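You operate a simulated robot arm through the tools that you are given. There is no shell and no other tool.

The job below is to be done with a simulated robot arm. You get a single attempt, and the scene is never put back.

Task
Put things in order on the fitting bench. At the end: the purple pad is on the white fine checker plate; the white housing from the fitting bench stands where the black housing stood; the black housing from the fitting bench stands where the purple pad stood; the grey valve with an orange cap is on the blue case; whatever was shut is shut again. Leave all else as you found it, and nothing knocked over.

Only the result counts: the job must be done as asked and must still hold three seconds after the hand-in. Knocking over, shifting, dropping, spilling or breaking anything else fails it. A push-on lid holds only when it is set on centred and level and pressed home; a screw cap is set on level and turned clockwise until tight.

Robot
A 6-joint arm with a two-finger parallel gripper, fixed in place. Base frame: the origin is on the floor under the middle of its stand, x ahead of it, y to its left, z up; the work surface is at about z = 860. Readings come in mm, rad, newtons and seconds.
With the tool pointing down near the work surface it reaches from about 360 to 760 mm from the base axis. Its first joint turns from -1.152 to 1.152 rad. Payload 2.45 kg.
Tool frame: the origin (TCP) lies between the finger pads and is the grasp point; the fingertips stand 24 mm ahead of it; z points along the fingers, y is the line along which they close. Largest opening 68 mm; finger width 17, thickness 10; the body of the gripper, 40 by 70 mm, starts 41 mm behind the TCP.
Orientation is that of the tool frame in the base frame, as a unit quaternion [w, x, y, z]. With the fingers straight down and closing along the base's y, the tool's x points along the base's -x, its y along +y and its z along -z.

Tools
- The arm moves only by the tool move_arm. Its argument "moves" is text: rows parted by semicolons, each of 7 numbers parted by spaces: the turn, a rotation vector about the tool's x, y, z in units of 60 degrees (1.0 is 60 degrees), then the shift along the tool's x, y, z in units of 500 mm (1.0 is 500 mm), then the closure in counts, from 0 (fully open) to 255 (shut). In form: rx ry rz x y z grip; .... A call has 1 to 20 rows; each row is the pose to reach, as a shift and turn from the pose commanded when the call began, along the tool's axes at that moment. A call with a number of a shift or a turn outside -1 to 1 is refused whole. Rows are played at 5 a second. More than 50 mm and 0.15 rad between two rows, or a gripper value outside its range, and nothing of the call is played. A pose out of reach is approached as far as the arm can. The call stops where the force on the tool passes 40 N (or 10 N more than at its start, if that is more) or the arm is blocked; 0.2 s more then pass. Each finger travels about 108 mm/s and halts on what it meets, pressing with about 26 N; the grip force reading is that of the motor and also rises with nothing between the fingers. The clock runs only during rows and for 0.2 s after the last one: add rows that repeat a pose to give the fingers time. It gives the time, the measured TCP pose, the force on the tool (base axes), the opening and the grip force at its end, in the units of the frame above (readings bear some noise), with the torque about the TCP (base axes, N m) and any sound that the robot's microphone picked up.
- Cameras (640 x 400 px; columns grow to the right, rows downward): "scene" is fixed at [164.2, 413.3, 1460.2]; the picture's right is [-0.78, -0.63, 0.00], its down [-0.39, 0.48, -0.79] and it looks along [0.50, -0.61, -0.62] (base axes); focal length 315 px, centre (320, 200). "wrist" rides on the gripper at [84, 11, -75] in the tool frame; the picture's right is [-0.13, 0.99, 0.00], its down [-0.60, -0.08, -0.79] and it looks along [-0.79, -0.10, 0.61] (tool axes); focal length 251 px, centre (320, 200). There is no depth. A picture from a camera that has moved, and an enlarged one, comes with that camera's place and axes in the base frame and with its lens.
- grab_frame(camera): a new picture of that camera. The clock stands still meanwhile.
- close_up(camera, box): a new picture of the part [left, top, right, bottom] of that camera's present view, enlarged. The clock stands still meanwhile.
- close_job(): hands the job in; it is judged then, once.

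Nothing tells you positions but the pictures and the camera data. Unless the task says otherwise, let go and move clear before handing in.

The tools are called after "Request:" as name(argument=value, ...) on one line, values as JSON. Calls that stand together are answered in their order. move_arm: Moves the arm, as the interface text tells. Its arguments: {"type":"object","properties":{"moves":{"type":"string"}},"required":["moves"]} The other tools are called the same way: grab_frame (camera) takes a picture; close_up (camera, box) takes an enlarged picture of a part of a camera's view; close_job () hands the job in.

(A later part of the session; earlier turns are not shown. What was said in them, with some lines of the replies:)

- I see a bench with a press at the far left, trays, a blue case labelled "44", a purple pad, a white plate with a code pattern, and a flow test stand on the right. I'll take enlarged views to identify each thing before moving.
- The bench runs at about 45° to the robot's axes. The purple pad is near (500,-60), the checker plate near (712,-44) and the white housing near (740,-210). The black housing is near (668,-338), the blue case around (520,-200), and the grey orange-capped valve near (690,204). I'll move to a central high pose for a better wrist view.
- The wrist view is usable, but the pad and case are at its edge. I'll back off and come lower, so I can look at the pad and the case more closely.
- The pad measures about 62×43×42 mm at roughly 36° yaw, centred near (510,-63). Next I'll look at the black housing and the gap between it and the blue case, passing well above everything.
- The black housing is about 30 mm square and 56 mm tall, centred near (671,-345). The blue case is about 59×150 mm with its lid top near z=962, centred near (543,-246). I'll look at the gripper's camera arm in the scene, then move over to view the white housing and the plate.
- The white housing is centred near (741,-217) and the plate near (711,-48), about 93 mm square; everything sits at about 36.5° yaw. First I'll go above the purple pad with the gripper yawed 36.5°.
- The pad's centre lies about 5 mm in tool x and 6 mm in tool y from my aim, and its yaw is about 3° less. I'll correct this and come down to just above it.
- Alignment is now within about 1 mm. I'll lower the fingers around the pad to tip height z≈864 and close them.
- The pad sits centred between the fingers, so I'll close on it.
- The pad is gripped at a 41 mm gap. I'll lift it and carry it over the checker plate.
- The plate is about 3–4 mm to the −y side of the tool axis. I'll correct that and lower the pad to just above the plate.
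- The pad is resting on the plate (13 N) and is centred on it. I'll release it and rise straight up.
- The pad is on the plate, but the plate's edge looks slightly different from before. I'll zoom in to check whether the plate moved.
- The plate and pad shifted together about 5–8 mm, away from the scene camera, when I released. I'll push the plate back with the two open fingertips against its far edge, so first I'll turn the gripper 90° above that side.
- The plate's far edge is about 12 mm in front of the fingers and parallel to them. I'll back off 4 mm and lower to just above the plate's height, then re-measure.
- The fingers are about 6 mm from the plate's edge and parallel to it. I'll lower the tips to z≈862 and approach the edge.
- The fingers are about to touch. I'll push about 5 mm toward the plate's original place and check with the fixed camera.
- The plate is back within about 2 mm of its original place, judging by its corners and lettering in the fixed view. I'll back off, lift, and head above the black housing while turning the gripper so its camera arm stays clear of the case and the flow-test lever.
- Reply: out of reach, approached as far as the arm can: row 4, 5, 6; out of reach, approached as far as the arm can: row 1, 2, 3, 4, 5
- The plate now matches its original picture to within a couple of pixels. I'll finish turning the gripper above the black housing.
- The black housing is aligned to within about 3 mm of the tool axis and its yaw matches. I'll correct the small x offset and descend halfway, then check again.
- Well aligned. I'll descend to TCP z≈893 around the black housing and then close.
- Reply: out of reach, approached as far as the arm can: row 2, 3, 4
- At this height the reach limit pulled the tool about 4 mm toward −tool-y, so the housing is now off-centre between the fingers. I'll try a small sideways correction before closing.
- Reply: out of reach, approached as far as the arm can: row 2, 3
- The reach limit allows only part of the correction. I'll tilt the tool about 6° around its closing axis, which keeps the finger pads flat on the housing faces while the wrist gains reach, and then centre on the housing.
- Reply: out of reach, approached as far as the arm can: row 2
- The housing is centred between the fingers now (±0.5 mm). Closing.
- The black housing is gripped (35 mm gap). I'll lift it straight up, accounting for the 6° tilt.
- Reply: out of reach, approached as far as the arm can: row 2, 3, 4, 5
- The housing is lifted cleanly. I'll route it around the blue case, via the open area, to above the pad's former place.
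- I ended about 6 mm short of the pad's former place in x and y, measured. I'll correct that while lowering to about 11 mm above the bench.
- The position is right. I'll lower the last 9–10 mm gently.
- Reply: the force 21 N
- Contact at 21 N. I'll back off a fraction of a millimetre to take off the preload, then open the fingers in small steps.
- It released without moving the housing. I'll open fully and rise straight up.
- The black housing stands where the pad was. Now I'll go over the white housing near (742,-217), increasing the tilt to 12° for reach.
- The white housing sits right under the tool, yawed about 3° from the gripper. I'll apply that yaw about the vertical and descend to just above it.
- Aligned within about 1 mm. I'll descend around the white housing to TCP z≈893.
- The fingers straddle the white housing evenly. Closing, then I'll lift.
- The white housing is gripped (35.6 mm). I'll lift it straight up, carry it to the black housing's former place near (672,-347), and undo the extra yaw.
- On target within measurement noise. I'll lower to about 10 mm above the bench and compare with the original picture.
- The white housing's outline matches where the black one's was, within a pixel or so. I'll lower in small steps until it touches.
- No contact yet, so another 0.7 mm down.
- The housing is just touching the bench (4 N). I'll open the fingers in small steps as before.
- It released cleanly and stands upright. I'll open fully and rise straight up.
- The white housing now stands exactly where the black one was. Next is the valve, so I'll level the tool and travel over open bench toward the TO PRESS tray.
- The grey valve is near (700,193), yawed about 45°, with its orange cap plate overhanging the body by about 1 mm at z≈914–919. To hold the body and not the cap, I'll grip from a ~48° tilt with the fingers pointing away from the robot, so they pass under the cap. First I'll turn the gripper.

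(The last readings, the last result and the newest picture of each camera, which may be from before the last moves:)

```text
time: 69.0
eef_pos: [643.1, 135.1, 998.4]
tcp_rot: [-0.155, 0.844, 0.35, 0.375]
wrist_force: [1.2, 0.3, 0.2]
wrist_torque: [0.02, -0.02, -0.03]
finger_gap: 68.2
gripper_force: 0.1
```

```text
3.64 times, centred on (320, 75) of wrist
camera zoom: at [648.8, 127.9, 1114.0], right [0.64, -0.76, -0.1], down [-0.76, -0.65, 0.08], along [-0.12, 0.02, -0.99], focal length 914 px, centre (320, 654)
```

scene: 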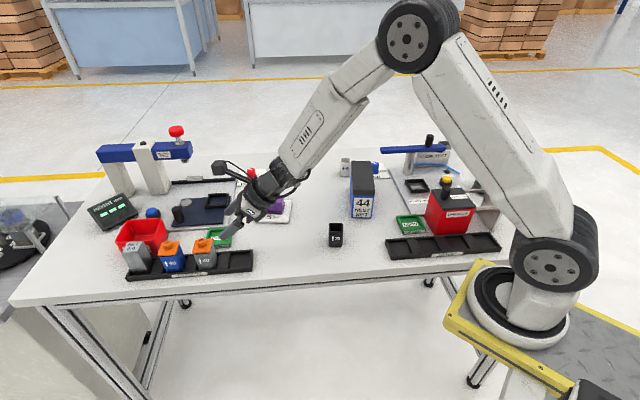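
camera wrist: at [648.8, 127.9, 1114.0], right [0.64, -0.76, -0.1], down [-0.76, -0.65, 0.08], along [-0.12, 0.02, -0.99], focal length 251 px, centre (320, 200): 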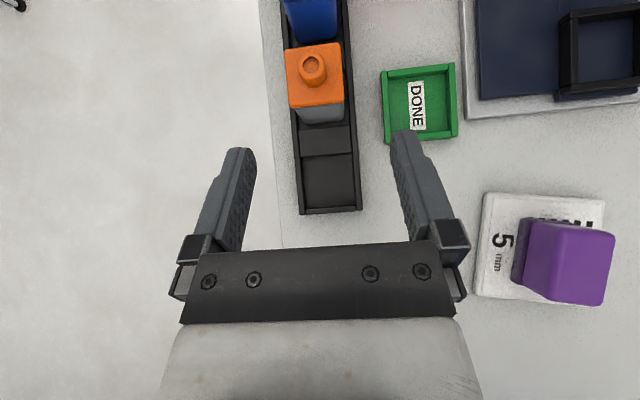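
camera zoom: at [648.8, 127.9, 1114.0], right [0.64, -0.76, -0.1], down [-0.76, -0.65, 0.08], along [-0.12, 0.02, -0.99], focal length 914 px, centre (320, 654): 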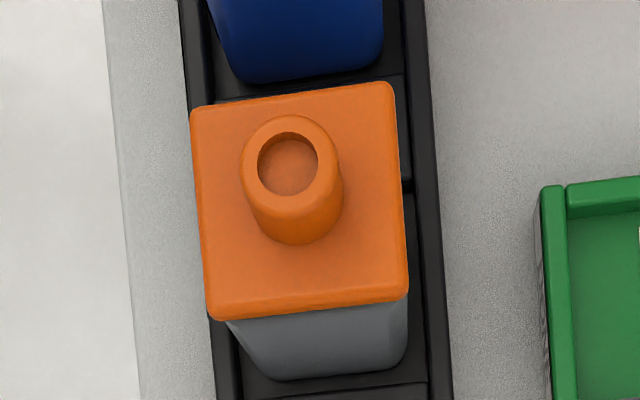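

This near-vertical view gives the valve's cap as 42×41.5 mm, centred at about (695,195) and aligned with the gripper. I'll go to a pre-grasp point, back along the tool axis.

Request:
move_arm(moves="0 0 0 -0.0344 -0.0053 0.05 0; 0 0 0 -0.0688 -0.0106 0.0994 0; 0 0 0 -0.0688 -0.0106 0.0994 0")

Request:
grab_frame(camera="wrist")

Request:
close_up(camera="scene", box=[150, 190, 290, 290])

```text
time: 69.8
eef_pos: [648.5, 147.7, 942.0]
tcp_rot: [-0.156, 0.844, 0.35, 0.375]
wrist_force: [0.1, 0.0, -0.4]
wrist_torque: [-0.01, -0.01, 0.0]
finger_gap: 67.9
gripper_force: 0.0
```

```text
taken
camera wrist: at [654.0, 140.9, 1056.1], right [0.64, -0.76, -0.1], down [-0.76, -0.65, 0.08], along [-0.12, 0.02, -0.99], focal length 251 px, centre (320, 200)
```

wrist: 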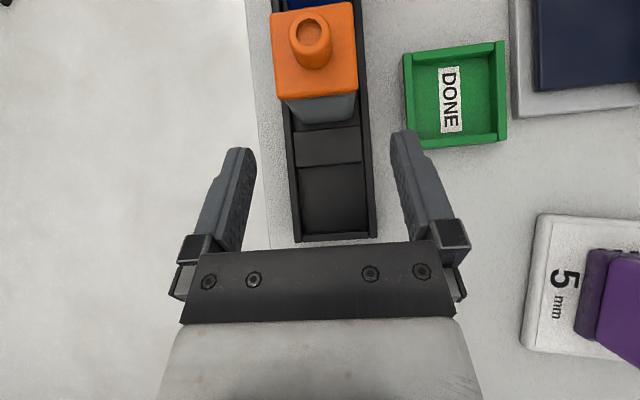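

```text
4.00 times, centred on (220, 240) of scene
camera zoom: at [164.2, 413.3, 1460.2], right [-0.78, -0.63, 0.0], down [-0.39, 0.48, -0.79], along [0.5, -0.61, -0.62], focal length 1261 px, centre (720, 40)
```

zoom: 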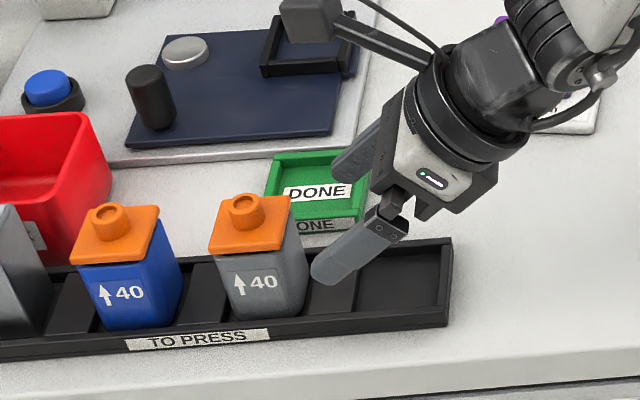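

Centred laterally within 0.4 mm. I'll slide in along the tool axis to the grasp point beneath the cap plate.

Request:
move_arm(moves="0 0 0 0.0006 0.0005 0.04 0; 0 0 0 0.0012 0.001 0.08 0; 0 0 0 0.0017 0.001 0.1214 0; 0 0 0 0.0017 0.001 0.1214 0")

Request:
grab_frame(camera="wrist")

Request:
close_up(camera="scene", box=[160, 220, 240, 290])

```text
time: 70.8
eef_pos: [681.6, 181.3, 900.1]
tcp_rot: [-0.155, 0.844, 0.35, 0.376]
wrist_force: [0.3, -0.6, 0.3]
wrist_torque: [-0.01, 0.02, 0.01]
finger_gap: 67.9
gripper_force: 0.1
```

```text
taken
camera wrist: at [686.4, 174.7, 1015.8], right [0.64, -0.76, -0.1], down [-0.76, -0.65, 0.08], along [-0.12, 0.02, -0.99], focal length 251 px, centre (320, 200)
```

wrist: 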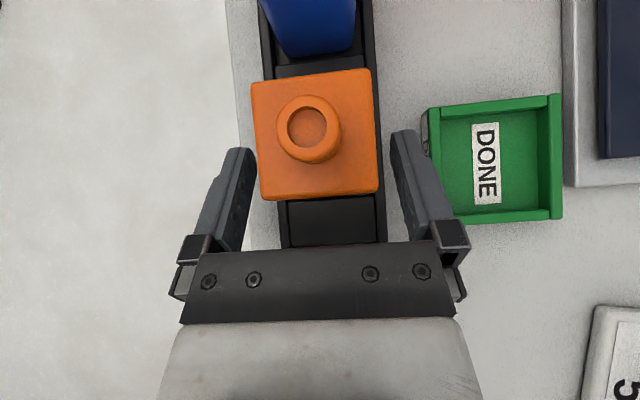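

```text
5.71 times, centred on (200, 255) of scene
camera zoom: at [164.2, 413.3, 1460.2], right [-0.78, -0.63, 0.0], down [-0.39, 0.48, -0.79], along [0.5, -0.61, -0.62], focal length 1802 px, centre (1006, -114)
```

zoom: 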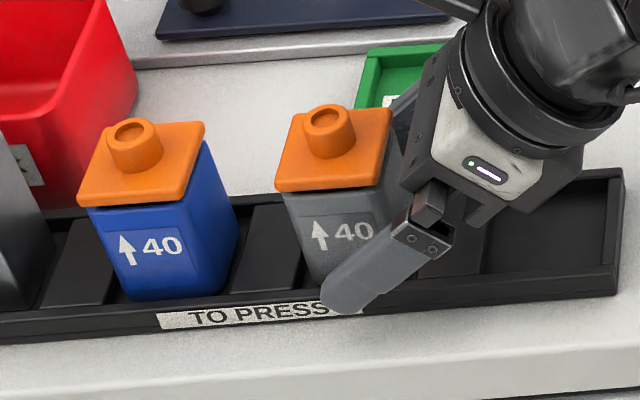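

The fingers straddle the valve. They may be about 3 mm too far in, which could touch the cap's edge, so I'll back off 3 mm horizontally and shift 1 mm sideways, then look closely.

Request:
move_arm(moves="0 0 0 -0.002 0.001 -0.0022 0; 0 0 0 -0.004 0.002 -0.0045 0; 0 0 0 -0.004 0.002 -0.0045 0")

Request:
close_up(camera="wrist", box=[220, 40, 420, 260])

Request:
close_up(camera="scene", box=[185, 235, 230, 280])

```text
time: 71.6
eef_pos: [680.1, 178.8, 900.9]
tcp_rot: [-0.156, 0.844, 0.35, 0.376]
wrist_force: [0.2, 0.0, 0.1]
wrist_torque: [-0.01, 0.01, 0.0]
finger_gap: 68.0
gripper_force: 0.0
```

```text
1.82 times, centred on (320, 150) of wrist
camera zoom: at [685.2, 171.3, 1016.0], right [0.64, -0.76, -0.1], down [-0.76, -0.65, 0.08], along [-0.12, 0.02, -0.99], focal length 457 px, centre (320, 291)
```

zoom: 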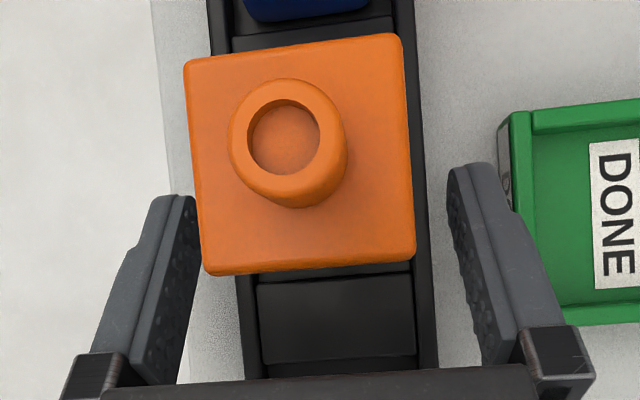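

```text
8.89 times, centred on (208, 258) of scene
camera zoom: at [164.2, 413.3, 1460.2], right [-0.78, -0.63, 0.0], down [-0.39, 0.48, -0.79], along [0.5, -0.61, -0.62], focal length 2803 px, centre (1320, -311)
```

zoom: 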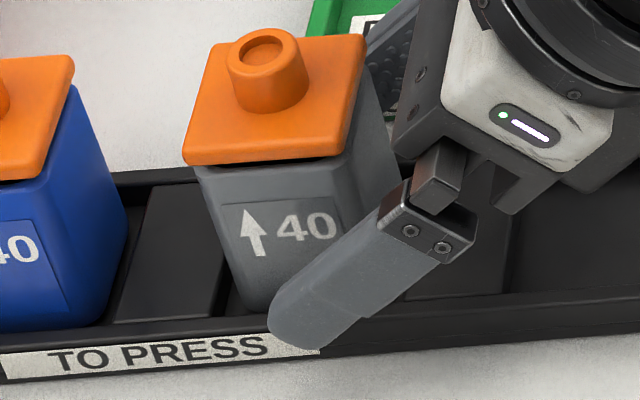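

The fingers are below the cap plate and centred within 0.5 mm, so closing on the body.

Request:
move_arm(moves="0 0 0 0 0 0 80; 0 0 0 0 0 0 255; 0 0 0 0 0 0 255; 0 0 0 0 0 0 255")

Request:
close_up(camera="wrist", box=[220, 40, 420, 260])

Request:
close_up(camera="scene", box=[185, 235, 230, 280])

```text
time: 72.6
eef_pos: [680.1, 177.0, 900.5]
tcp_rot: [-0.156, 0.844, 0.35, 0.375]
wrist_force: [-0.1, -0.6, 0.0]
wrist_torque: [0.0, -0.01, 0.03]
finger_gap: 39.5
gripper_force: 26.2
```

```text
1.82 times, centred on (320, 150) of wrist
camera zoom: at [685.3, 171.3, 1016.0], right [0.64, -0.76, -0.1], down [-0.76, -0.65, 0.08], along [-0.12, 0.02, -0.99], focal length 457 px, centre (320, 291)
```

zoom: 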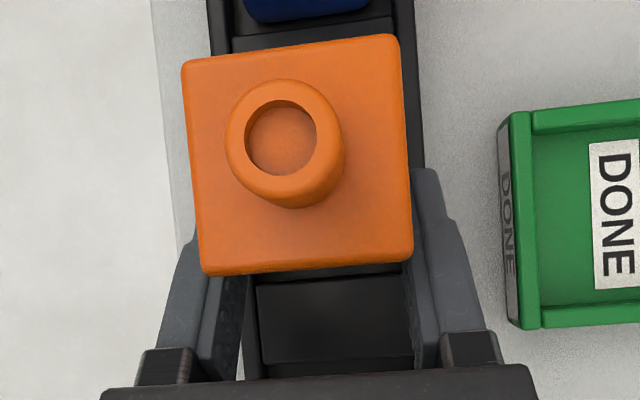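

```text
8.89 times, centred on (208, 258) of scene
camera zoom: at [164.2, 413.2, 1460.2], right [-0.78, -0.63, 0.0], down [-0.39, 0.48, -0.79], along [0.5, -0.61, -0.62], focal length 2803 px, centre (1320, -311)
```

zoom: 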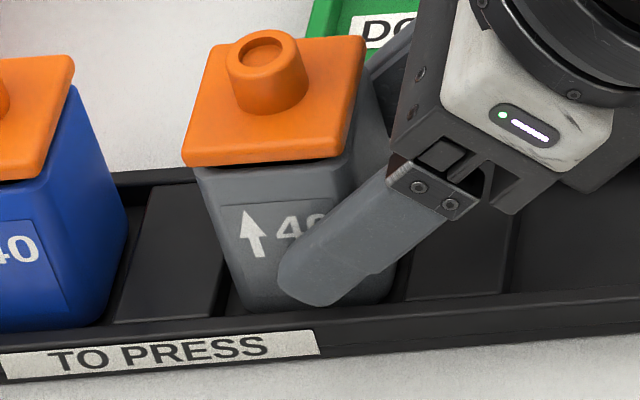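

The body is gripped at 39.5 mm, below the cap. I'll lift straight up, gently at first.

Request:
move_arm(moves="0 0 0 0.006 0 -0.0054 255; 0 0 0 0.015 0 -0.0135 255; 0 0 0 0.03 0 -0.027 255; 0 0 0 0.06 0 -0.054 255; 0 0 0 0.1 0 -0.09 255; 0 0 0 0.15 0 -0.135 255; 0 0 0 0.1932 0 -0.1739 255; 0 0 0 0.1932 0 -0.1739 255")

Request:
grab_frame(camera="wrist")

Request:
close_up(camera="scene", box=[110, 170, 290, 290])

```text
time: 74.4
eef_pos: [681.2, 178.2, 1030.7]
tcp_rot: [-0.156, 0.844, 0.35, 0.375]
wrist_force: [-1.2, -0.5, -1.7]
wrist_torque: [0.01, 0.01, 0.01]
finger_gap: 39.7
gripper_force: 25.8
```

```text
taken
camera wrist: at [686.4, 171.1, 1145.8], right [0.64, -0.76, -0.1], down [-0.76, -0.65, 0.08], along [-0.12, 0.02, -0.99], focal length 251 px, centre (320, 200)
```

wrist: 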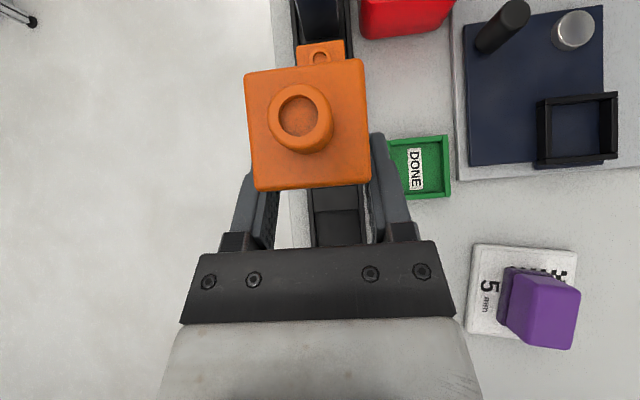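

```text
3.33 times, centred on (200, 230) of scene
camera zoom: at [164.2, 413.3, 1460.2], right [-0.78, -0.63, 0.0], down [-0.39, 0.48, -0.79], along [0.5, -0.61, -0.62], focal length 1051 px, centre (720, 100)
```

zoom: 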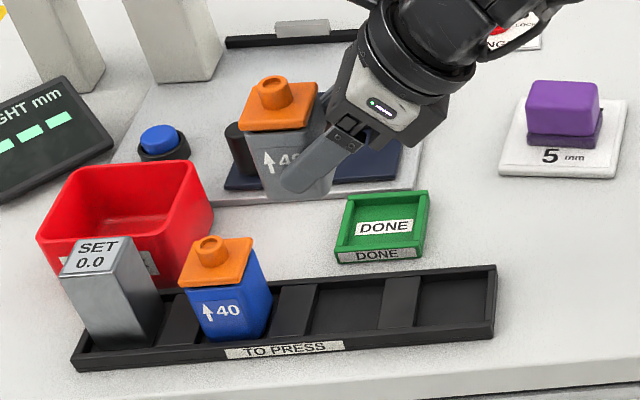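

The valve is held upright, and the tray and its neighbours are untouched. I'll carry it at this height to above the blue case's lid, turning about 8.5° so it lines up with the lid.

Request:
move_arm(moves="-0.0096 0 0.0086 -0.0506 0.0366 -0.0562 255; -0.0191 0 0.0172 -0.1013 0.0731 -0.1124 255; -0.0287 0 0.0259 -0.1519 0.1097 -0.1686 255; -0.0383 0 0.0345 -0.2025 0.1463 -0.2248 255; -0.0479 0 0.0431 -0.2531 0.1829 -0.281 255; -0.0574 0 0.0517 -0.3038 0.2194 -0.3371 255; -0.067 0 0.0603 -0.3544 0.256 -0.3933 255; -0.0766 0 0.0689 -0.405 0.2926 -0.4495 255; -0.0862 0 0.0776 -0.4556 0.3291 -0.5057 255; -0.0957 0 0.0862 -0.5063 0.3657 -0.5619 255; -0.1053 0 0.0948 -0.5569 0.4023 -0.6181 255; -0.1053 0 0.0948 -0.5569 0.4023 -0.6181 255")

Request:
grab_frame(camera="wrist")

Request:
grab_frame(camera="scene")

```text
time: 77.0
eef_pos: [529.0, -259.6, 1029.6]
tcp_rot: [-0.127, 0.868, 0.287, 0.386]
wrist_force: [0.8, 0.0, -0.7]
wrist_torque: [0.02, 0.0, 0.0]
finger_gap: 39.4
gripper_force: 26.4
```

```text
taken
camera wrist: at [532.7, -268.8, 1145.2], right [0.52, -0.85, -0.1], down [-0.85, -0.53, 0.08], along [-0.12, 0.04, -0.99], focal length 251 px, centre (320, 200)
```

wrist: 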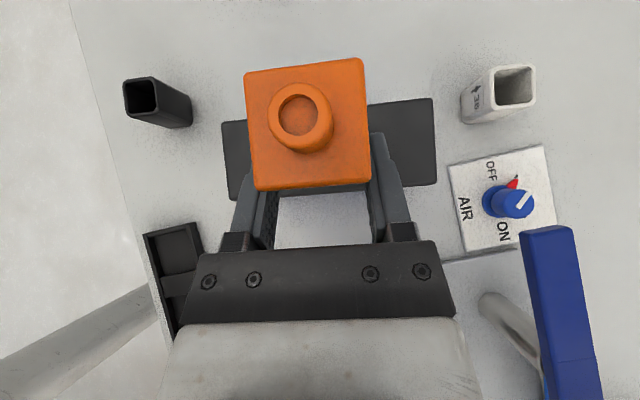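

```text
taken
```

scene: 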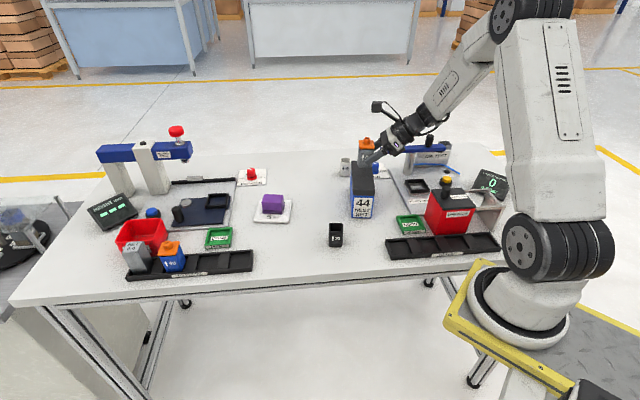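

The valve is centred on the lid within about 1 mm and aligned with it. I'll lower it most of the way.

Request:
move_arm(moves="0 0 0 -0.0193 0 0.0174 255; 0 0 0 -0.0386 0 0.0348 255; 0 0 0 -0.0386 0 0.0348 255")

Request:
close_up(camera="scene", box=[320, 120, 420, 220])

Request:
grab_frame(camera="wrist")

```text
time: 77.8
eef_pos: [528.0, -258.9, 1005.0]
tcp_rot: [-0.127, 0.868, 0.285, 0.386]
wrist_force: [0.8, 1.0, -0.9]
wrist_torque: [-0.02, 0.01, -0.01]
finger_gap: 39.3
gripper_force: 26.4
```

```text
4.00 times, centred on (370, 170) of scene
camera zoom: at [164.2, 413.2, 1460.2], right [-0.78, -0.63, 0.0], down [-0.39, 0.48, -0.79], along [0.5, -0.61, -0.62], focal length 1261 px, centre (120, 320)
```

zoom: 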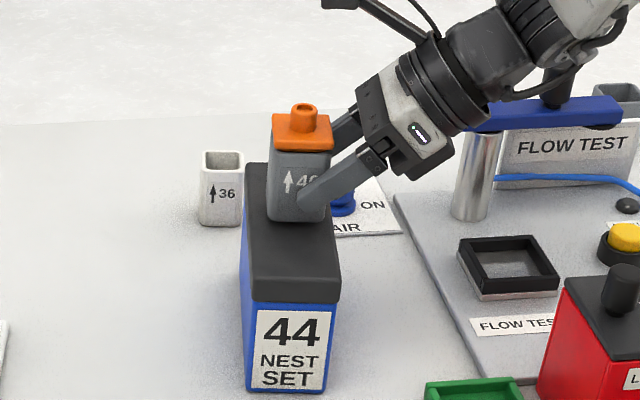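

```text
taken
camera wrist: at [532.4, -267.8, 1120.1], right [0.52, -0.85, -0.1], down [-0.85, -0.53, 0.08], along [-0.12, 0.04, -0.99], focal length 251 px, centre (320, 200)
```

wrist: 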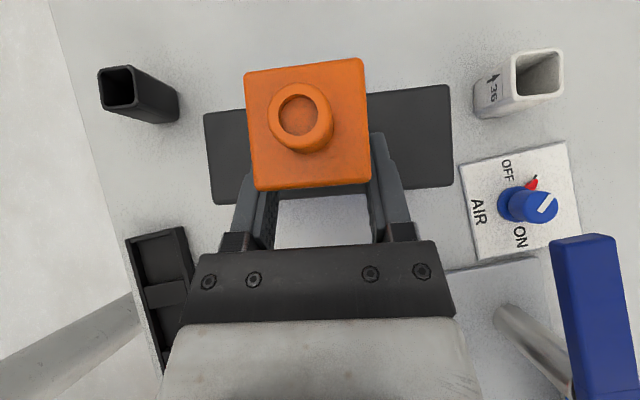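

Request:
move_arm(moves="0 0 0 -0.0015 0 0.0013 255; 0 0 0 -0.003 0 0.0027 255; 0 0 0 -0.003 0 0.0027 255")

```text
time: 78.6
eef_pos: [529.1, -259.5, 1002.7]
tcp_rot: [-0.127, 0.868, 0.286, 0.386]
wrist_force: [-0.2, -0.7, -1.4]
wrist_torque: [-0.04, -0.01, 0.02]
finger_gap: 39.3
gripper_force: 25.9
```

Still free, so I'll continue down in 1 mm steps.

Request:
move_arm(moves="0 0 0 -0.0008 0 0.0007 255; 0 0 0 -0.0015 0 0.0013 255; 0 0 0 -0.0015 0 0.0013 255")

```text
time: 79.4
eef_pos: [528.5, -257.7, 1001.9]
tcp_rot: [-0.128, 0.867, 0.286, 0.387]
wrist_force: [0.3, 0.4, -0.6]
wrist_torque: [-0.01, 0.02, -0.01]
finger_gap: 39.5
gripper_force: 25.7
```

No contact yet; another 1 mm down.

Request:
move_arm(moves="0 0 0 -0.0008 0 0.0007 255; 0 0 0 -0.0015 0 0.0013 255; 0 0 0 -0.0015 0 0.0013 255")

Request:
close_up(camera="scene", box=[350, 135, 400, 185])

```text
time: 80.2
eef_pos: [529.0, -258.2, 1002.0]
tcp_rot: [-0.127, 0.867, 0.286, 0.387]
wrist_force: [-0.2, 0.1, -0.5]
wrist_torque: [-0.02, 0.05, 0.0]
finger_gap: 39.6
gripper_force: 26.2
```

```text
8.00 times, centred on (375, 160) of scene
camera zoom: at [164.2, 413.2, 1460.2], right [-0.78, -0.63, 0.0], down [-0.39, 0.48, -0.79], along [0.5, -0.61, -0.62], focal length 2522 px, centre (-120, 520)
```

zoom: 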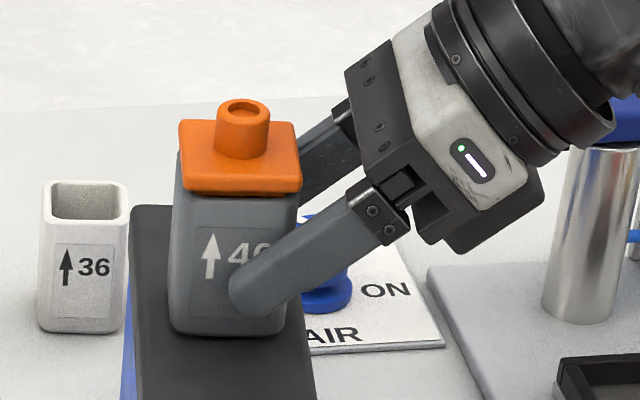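

Very close to the lid now. I'll keep lowering in 1 mm steps.

Request:
move_arm(moves="0 0 0 -0.0008 0 0.0007 255; 0 0 0 -0.0015 0 0.0013 255; 0 0 0 -0.0015 0 0.0013 255")

```text
time: 81.0
eef_pos: [528.0, -259.1, 999.8]
tcp_rot: [-0.128, 0.867, 0.287, 0.386]
wrist_force: [0.3, 0.5, 0.6]
wrist_torque: [0.03, 0.01, 0.02]
finger_gap: 39.5
gripper_force: 26.1
```

Still no clear contact force; another 1 mm.

Request:
move_arm(moves="0 0 0 -0.0008 0 0.0007 255; 0 0 0 -0.0015 0 0.0013 255; 0 0 0 -0.0015 0 0.0013 255")

```text
time: 81.8
eef_pos: [528.2, -257.8, 998.1]
tcp_rot: [-0.127, 0.867, 0.286, 0.387]
wrist_force: [0.1, -0.7, 7.8]
wrist_torque: [0.08, 0.02, -0.01]
finger_gap: 39.2
gripper_force: 26.4
```

Contact at about 8 N. I'll relieve it slightly and open in small steps.

Request:
move_arm(moves="0 0 0 0.0003 0 -0.0003 255; 0 0 0 0.0004 0 -0.0004 255; 0 0 0 0.0004 0 -0.0004 255")

Request:
move_arm(moves="0 0 0 0 0 0 106; 0 0 0 0 0 0 104; 0 0 0 0 0 0 102; 0 0 0 0 0 0 99; 0 0 0 0 0 0 95; 0 0 0 0 0 0 90")

Request:
grab_frame(camera="wrist")

Request:
close_up(camera="scene", box=[350, 135, 400, 185])

```text
time: 82.6
eef_pos: [529.4, -258.1, 999.4]
tcp_rot: [-0.127, 0.867, 0.287, 0.387]
wrist_force: [-1.7, -3.0, 12.7]
wrist_torque: [0.06, -0.05, -0.04]
finger_gap: 39.4
gripper_force: 26.2
```

```text
time: 84.0
eef_pos: [527.6, -257.2, 998.9]
tcp_rot: [-0.127, 0.868, 0.285, 0.386]
wrist_force: [0.4, -0.3, 0.7]
wrist_torque: [0.02, 0.01, 0.02]
finger_gap: 43.8
gripper_force: 0.0
```

```text
taken
camera wrist: at [532.8, -266.2, 1113.2], right [0.52, -0.85, -0.1], down [-0.85, -0.53, 0.08], along [-0.12, 0.04, -0.99], focal length 251 px, centre (320, 200)
```

wrist: 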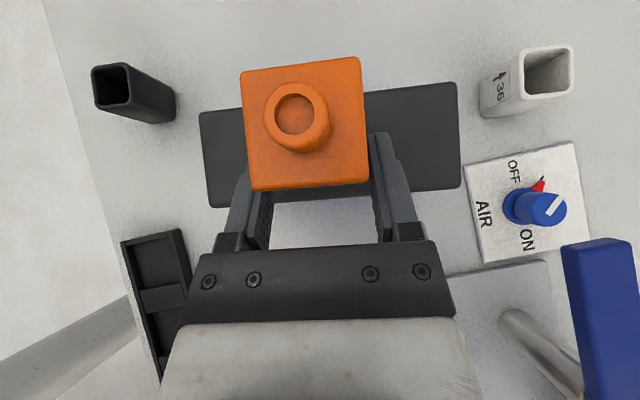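

```text
8.00 times, centred on (375, 160) of scene
camera zoom: at [164.2, 413.3, 1460.2], right [-0.78, -0.63, 0.0], down [-0.39, 0.48, -0.79], along [0.5, -0.61, -0.62], focal length 2522 px, centre (-120, 520)
```

zoom: 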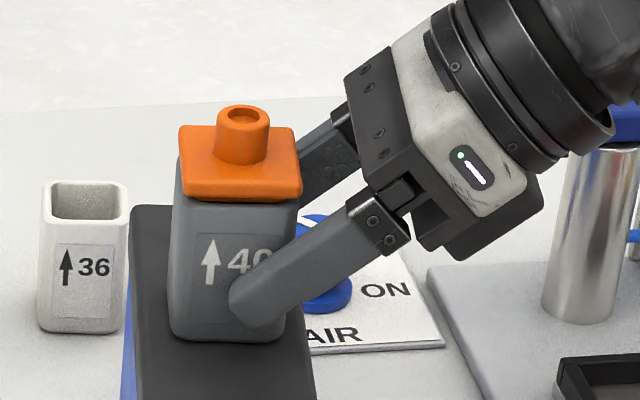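

The valve stands level on the lid. I'll open fully, retract along the tool axis, then rise.

Request:
move_arm(moves="0 0 0 0 0 0 50; 0 0 0 0 0 0 0; 0 0 0 0 0 0 0; 0 0 0 0 0 -0.03 0; 0 0 0 0 0 -0.07 0; 0 0 0 0 0 -0.12 0; 0 0 0 0.05 0 -0.165 0; 0 0 0 0.1 0 -0.21 0; 0 0 0 0.15 0 -0.255 0; 0 0 0 0.15 0 -0.255 0")

Request:
grab_frame(camera="wrist")

Request:
close_up(camera="scene", box=[230, 130, 400, 250])

Request:
grab_frame(camera="scene")

```text
time: 86.2
eef_pos: [492.8, -284.7, 1141.1]
tcp_rot: [-0.128, 0.868, 0.286, 0.386]
wrist_force: [-0.4, -0.3, 0.4]
wrist_torque: [0.01, 0.02, 0.02]
finger_gap: 68.0
gripper_force: 0.1
```

```text
taken
camera wrist: at [496.8, -292.8, 1254.8], right [0.52, -0.85, -0.1], down [-0.85, -0.53, 0.08], along [-0.12, 0.04, -0.99], focal length 251 px, centre (320, 200)
```

wrist: 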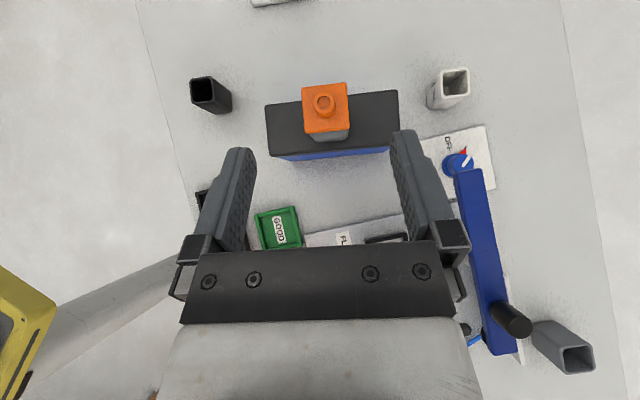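

```text
3.33 times, centred on (315, 190) of scene
camera zoom: at [164.2, 413.3, 1460.2], right [-0.78, -0.63, 0.0], down [-0.39, 0.48, -0.79], along [0.5, -0.61, -0.62], focal length 1051 px, centre (337, 233)
```

zoom: 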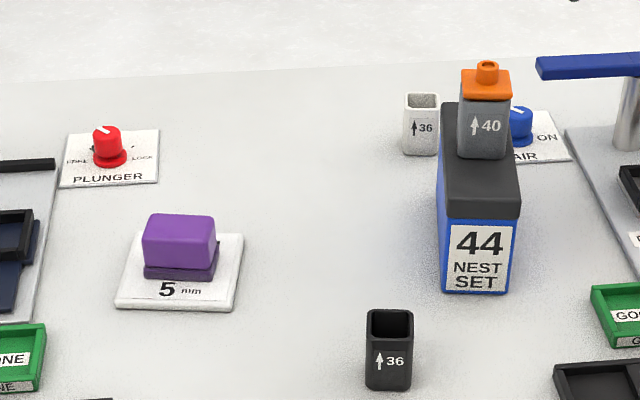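

```text
taken
```

scene: 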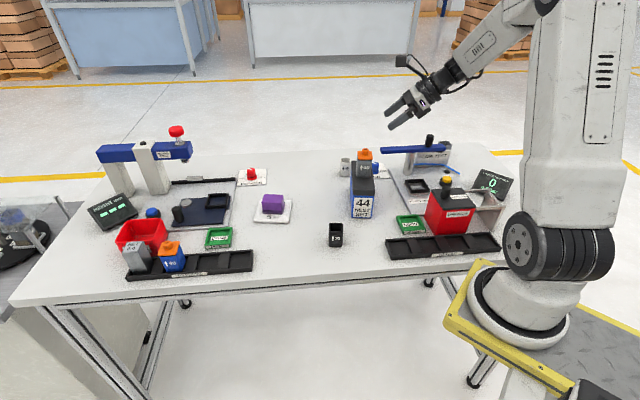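

All four moves look done. I'll compare the tray and flow-test areas against the first pictures before handing in.

Request:
close_up(camera="scene", box=[80, 120, 280, 290])

Request:
close_up(camera="scene", box=[230, 140, 400, 260])

Request:
close_up(camera="scene", box=[360, 130, 530, 270])

```text
2.35 times, centred on (180, 205) of scene
camera zoom: at [164.2, 413.3, 1460.2], right [-0.78, -0.63, 0.0], down [-0.39, 0.48, -0.79], along [0.5, -0.61, -0.62], focal length 742 px, centre (649, 188)
```

zoom: 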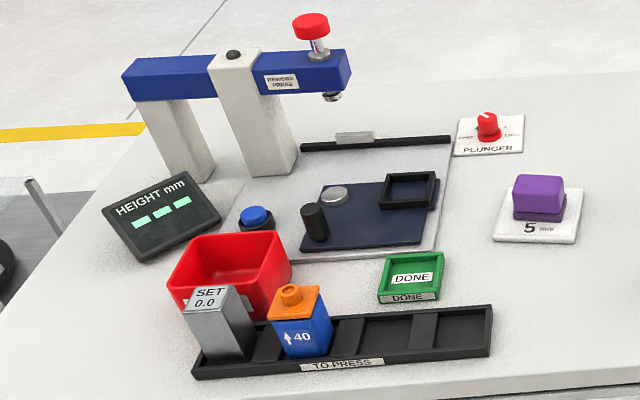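

```text
3.33 times, centred on (315, 200) of scene
camera zoom: at [164.2, 413.3, 1460.2], right [-0.78, -0.63, 0.0], down [-0.39, 0.48, -0.79], along [0.5, -0.61, -0.62], focal length 1051 px, centre (337, 200)
```

zoom: 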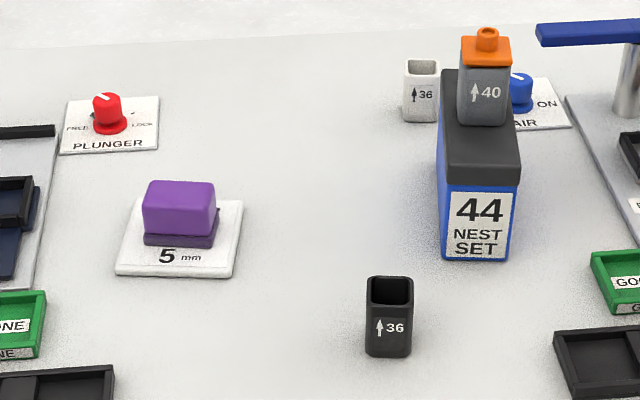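

```text
2.86 times, centred on (445, 200) of scene
camera zoom: at [164.2, 413.3, 1460.2], right [-0.78, -0.63, 0.0], down [-0.39, 0.48, -0.79], along [0.5, -0.61, -0.62], focal length 901 px, centre (-37, 200)
```

zoom: 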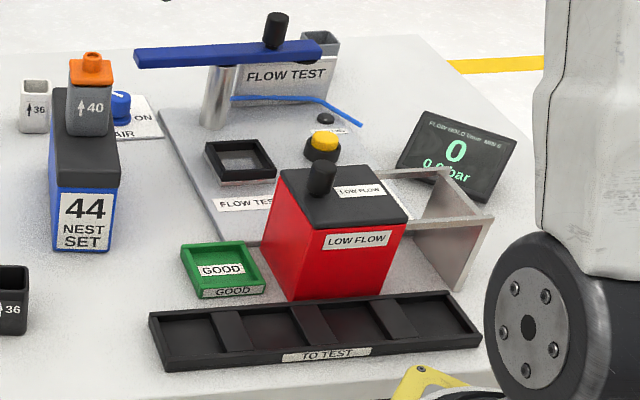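

The pictures match the starting state everywhere except for the four moves asked for. The pad is on the plate, the black housing is in the pad's place, the white housing is in the black one's place, and the valve is upright on the closed blue case. The plate itself sits within about 2 mm of where it started. The gripper is open and clear, so I'm handing in.

Request:
close_job()

```text
The job is handed in.
```

I've handed the job in with all four moves done. The final pictures show everything upright and the gripper open and clear. I haven't seen the judge's result.

- **Purple pad:** it sits centred on the white fine checker plate.
- **Black housing:** it stands where the purple pad was.
- **White housing:** it stands where the black housing was, matching its outline in the fixed camera view to about a pixel.
- **Grey valve with the orange cap:** it stands on the lid of the blue case, within a couple of millimetres of the centre. I gripped it by the body, below the cap.
- **Lids and caps:** nothing was opened, so everything that was shut is still shut.

**Plate moved:** when I released the pad, the checker plate slid about 5–8 mm with it. I pushed it back, and it now sits within about 2–3 mm of where it started.

Apart from that, nothing else on the bench looks changed in the before and after pictures.
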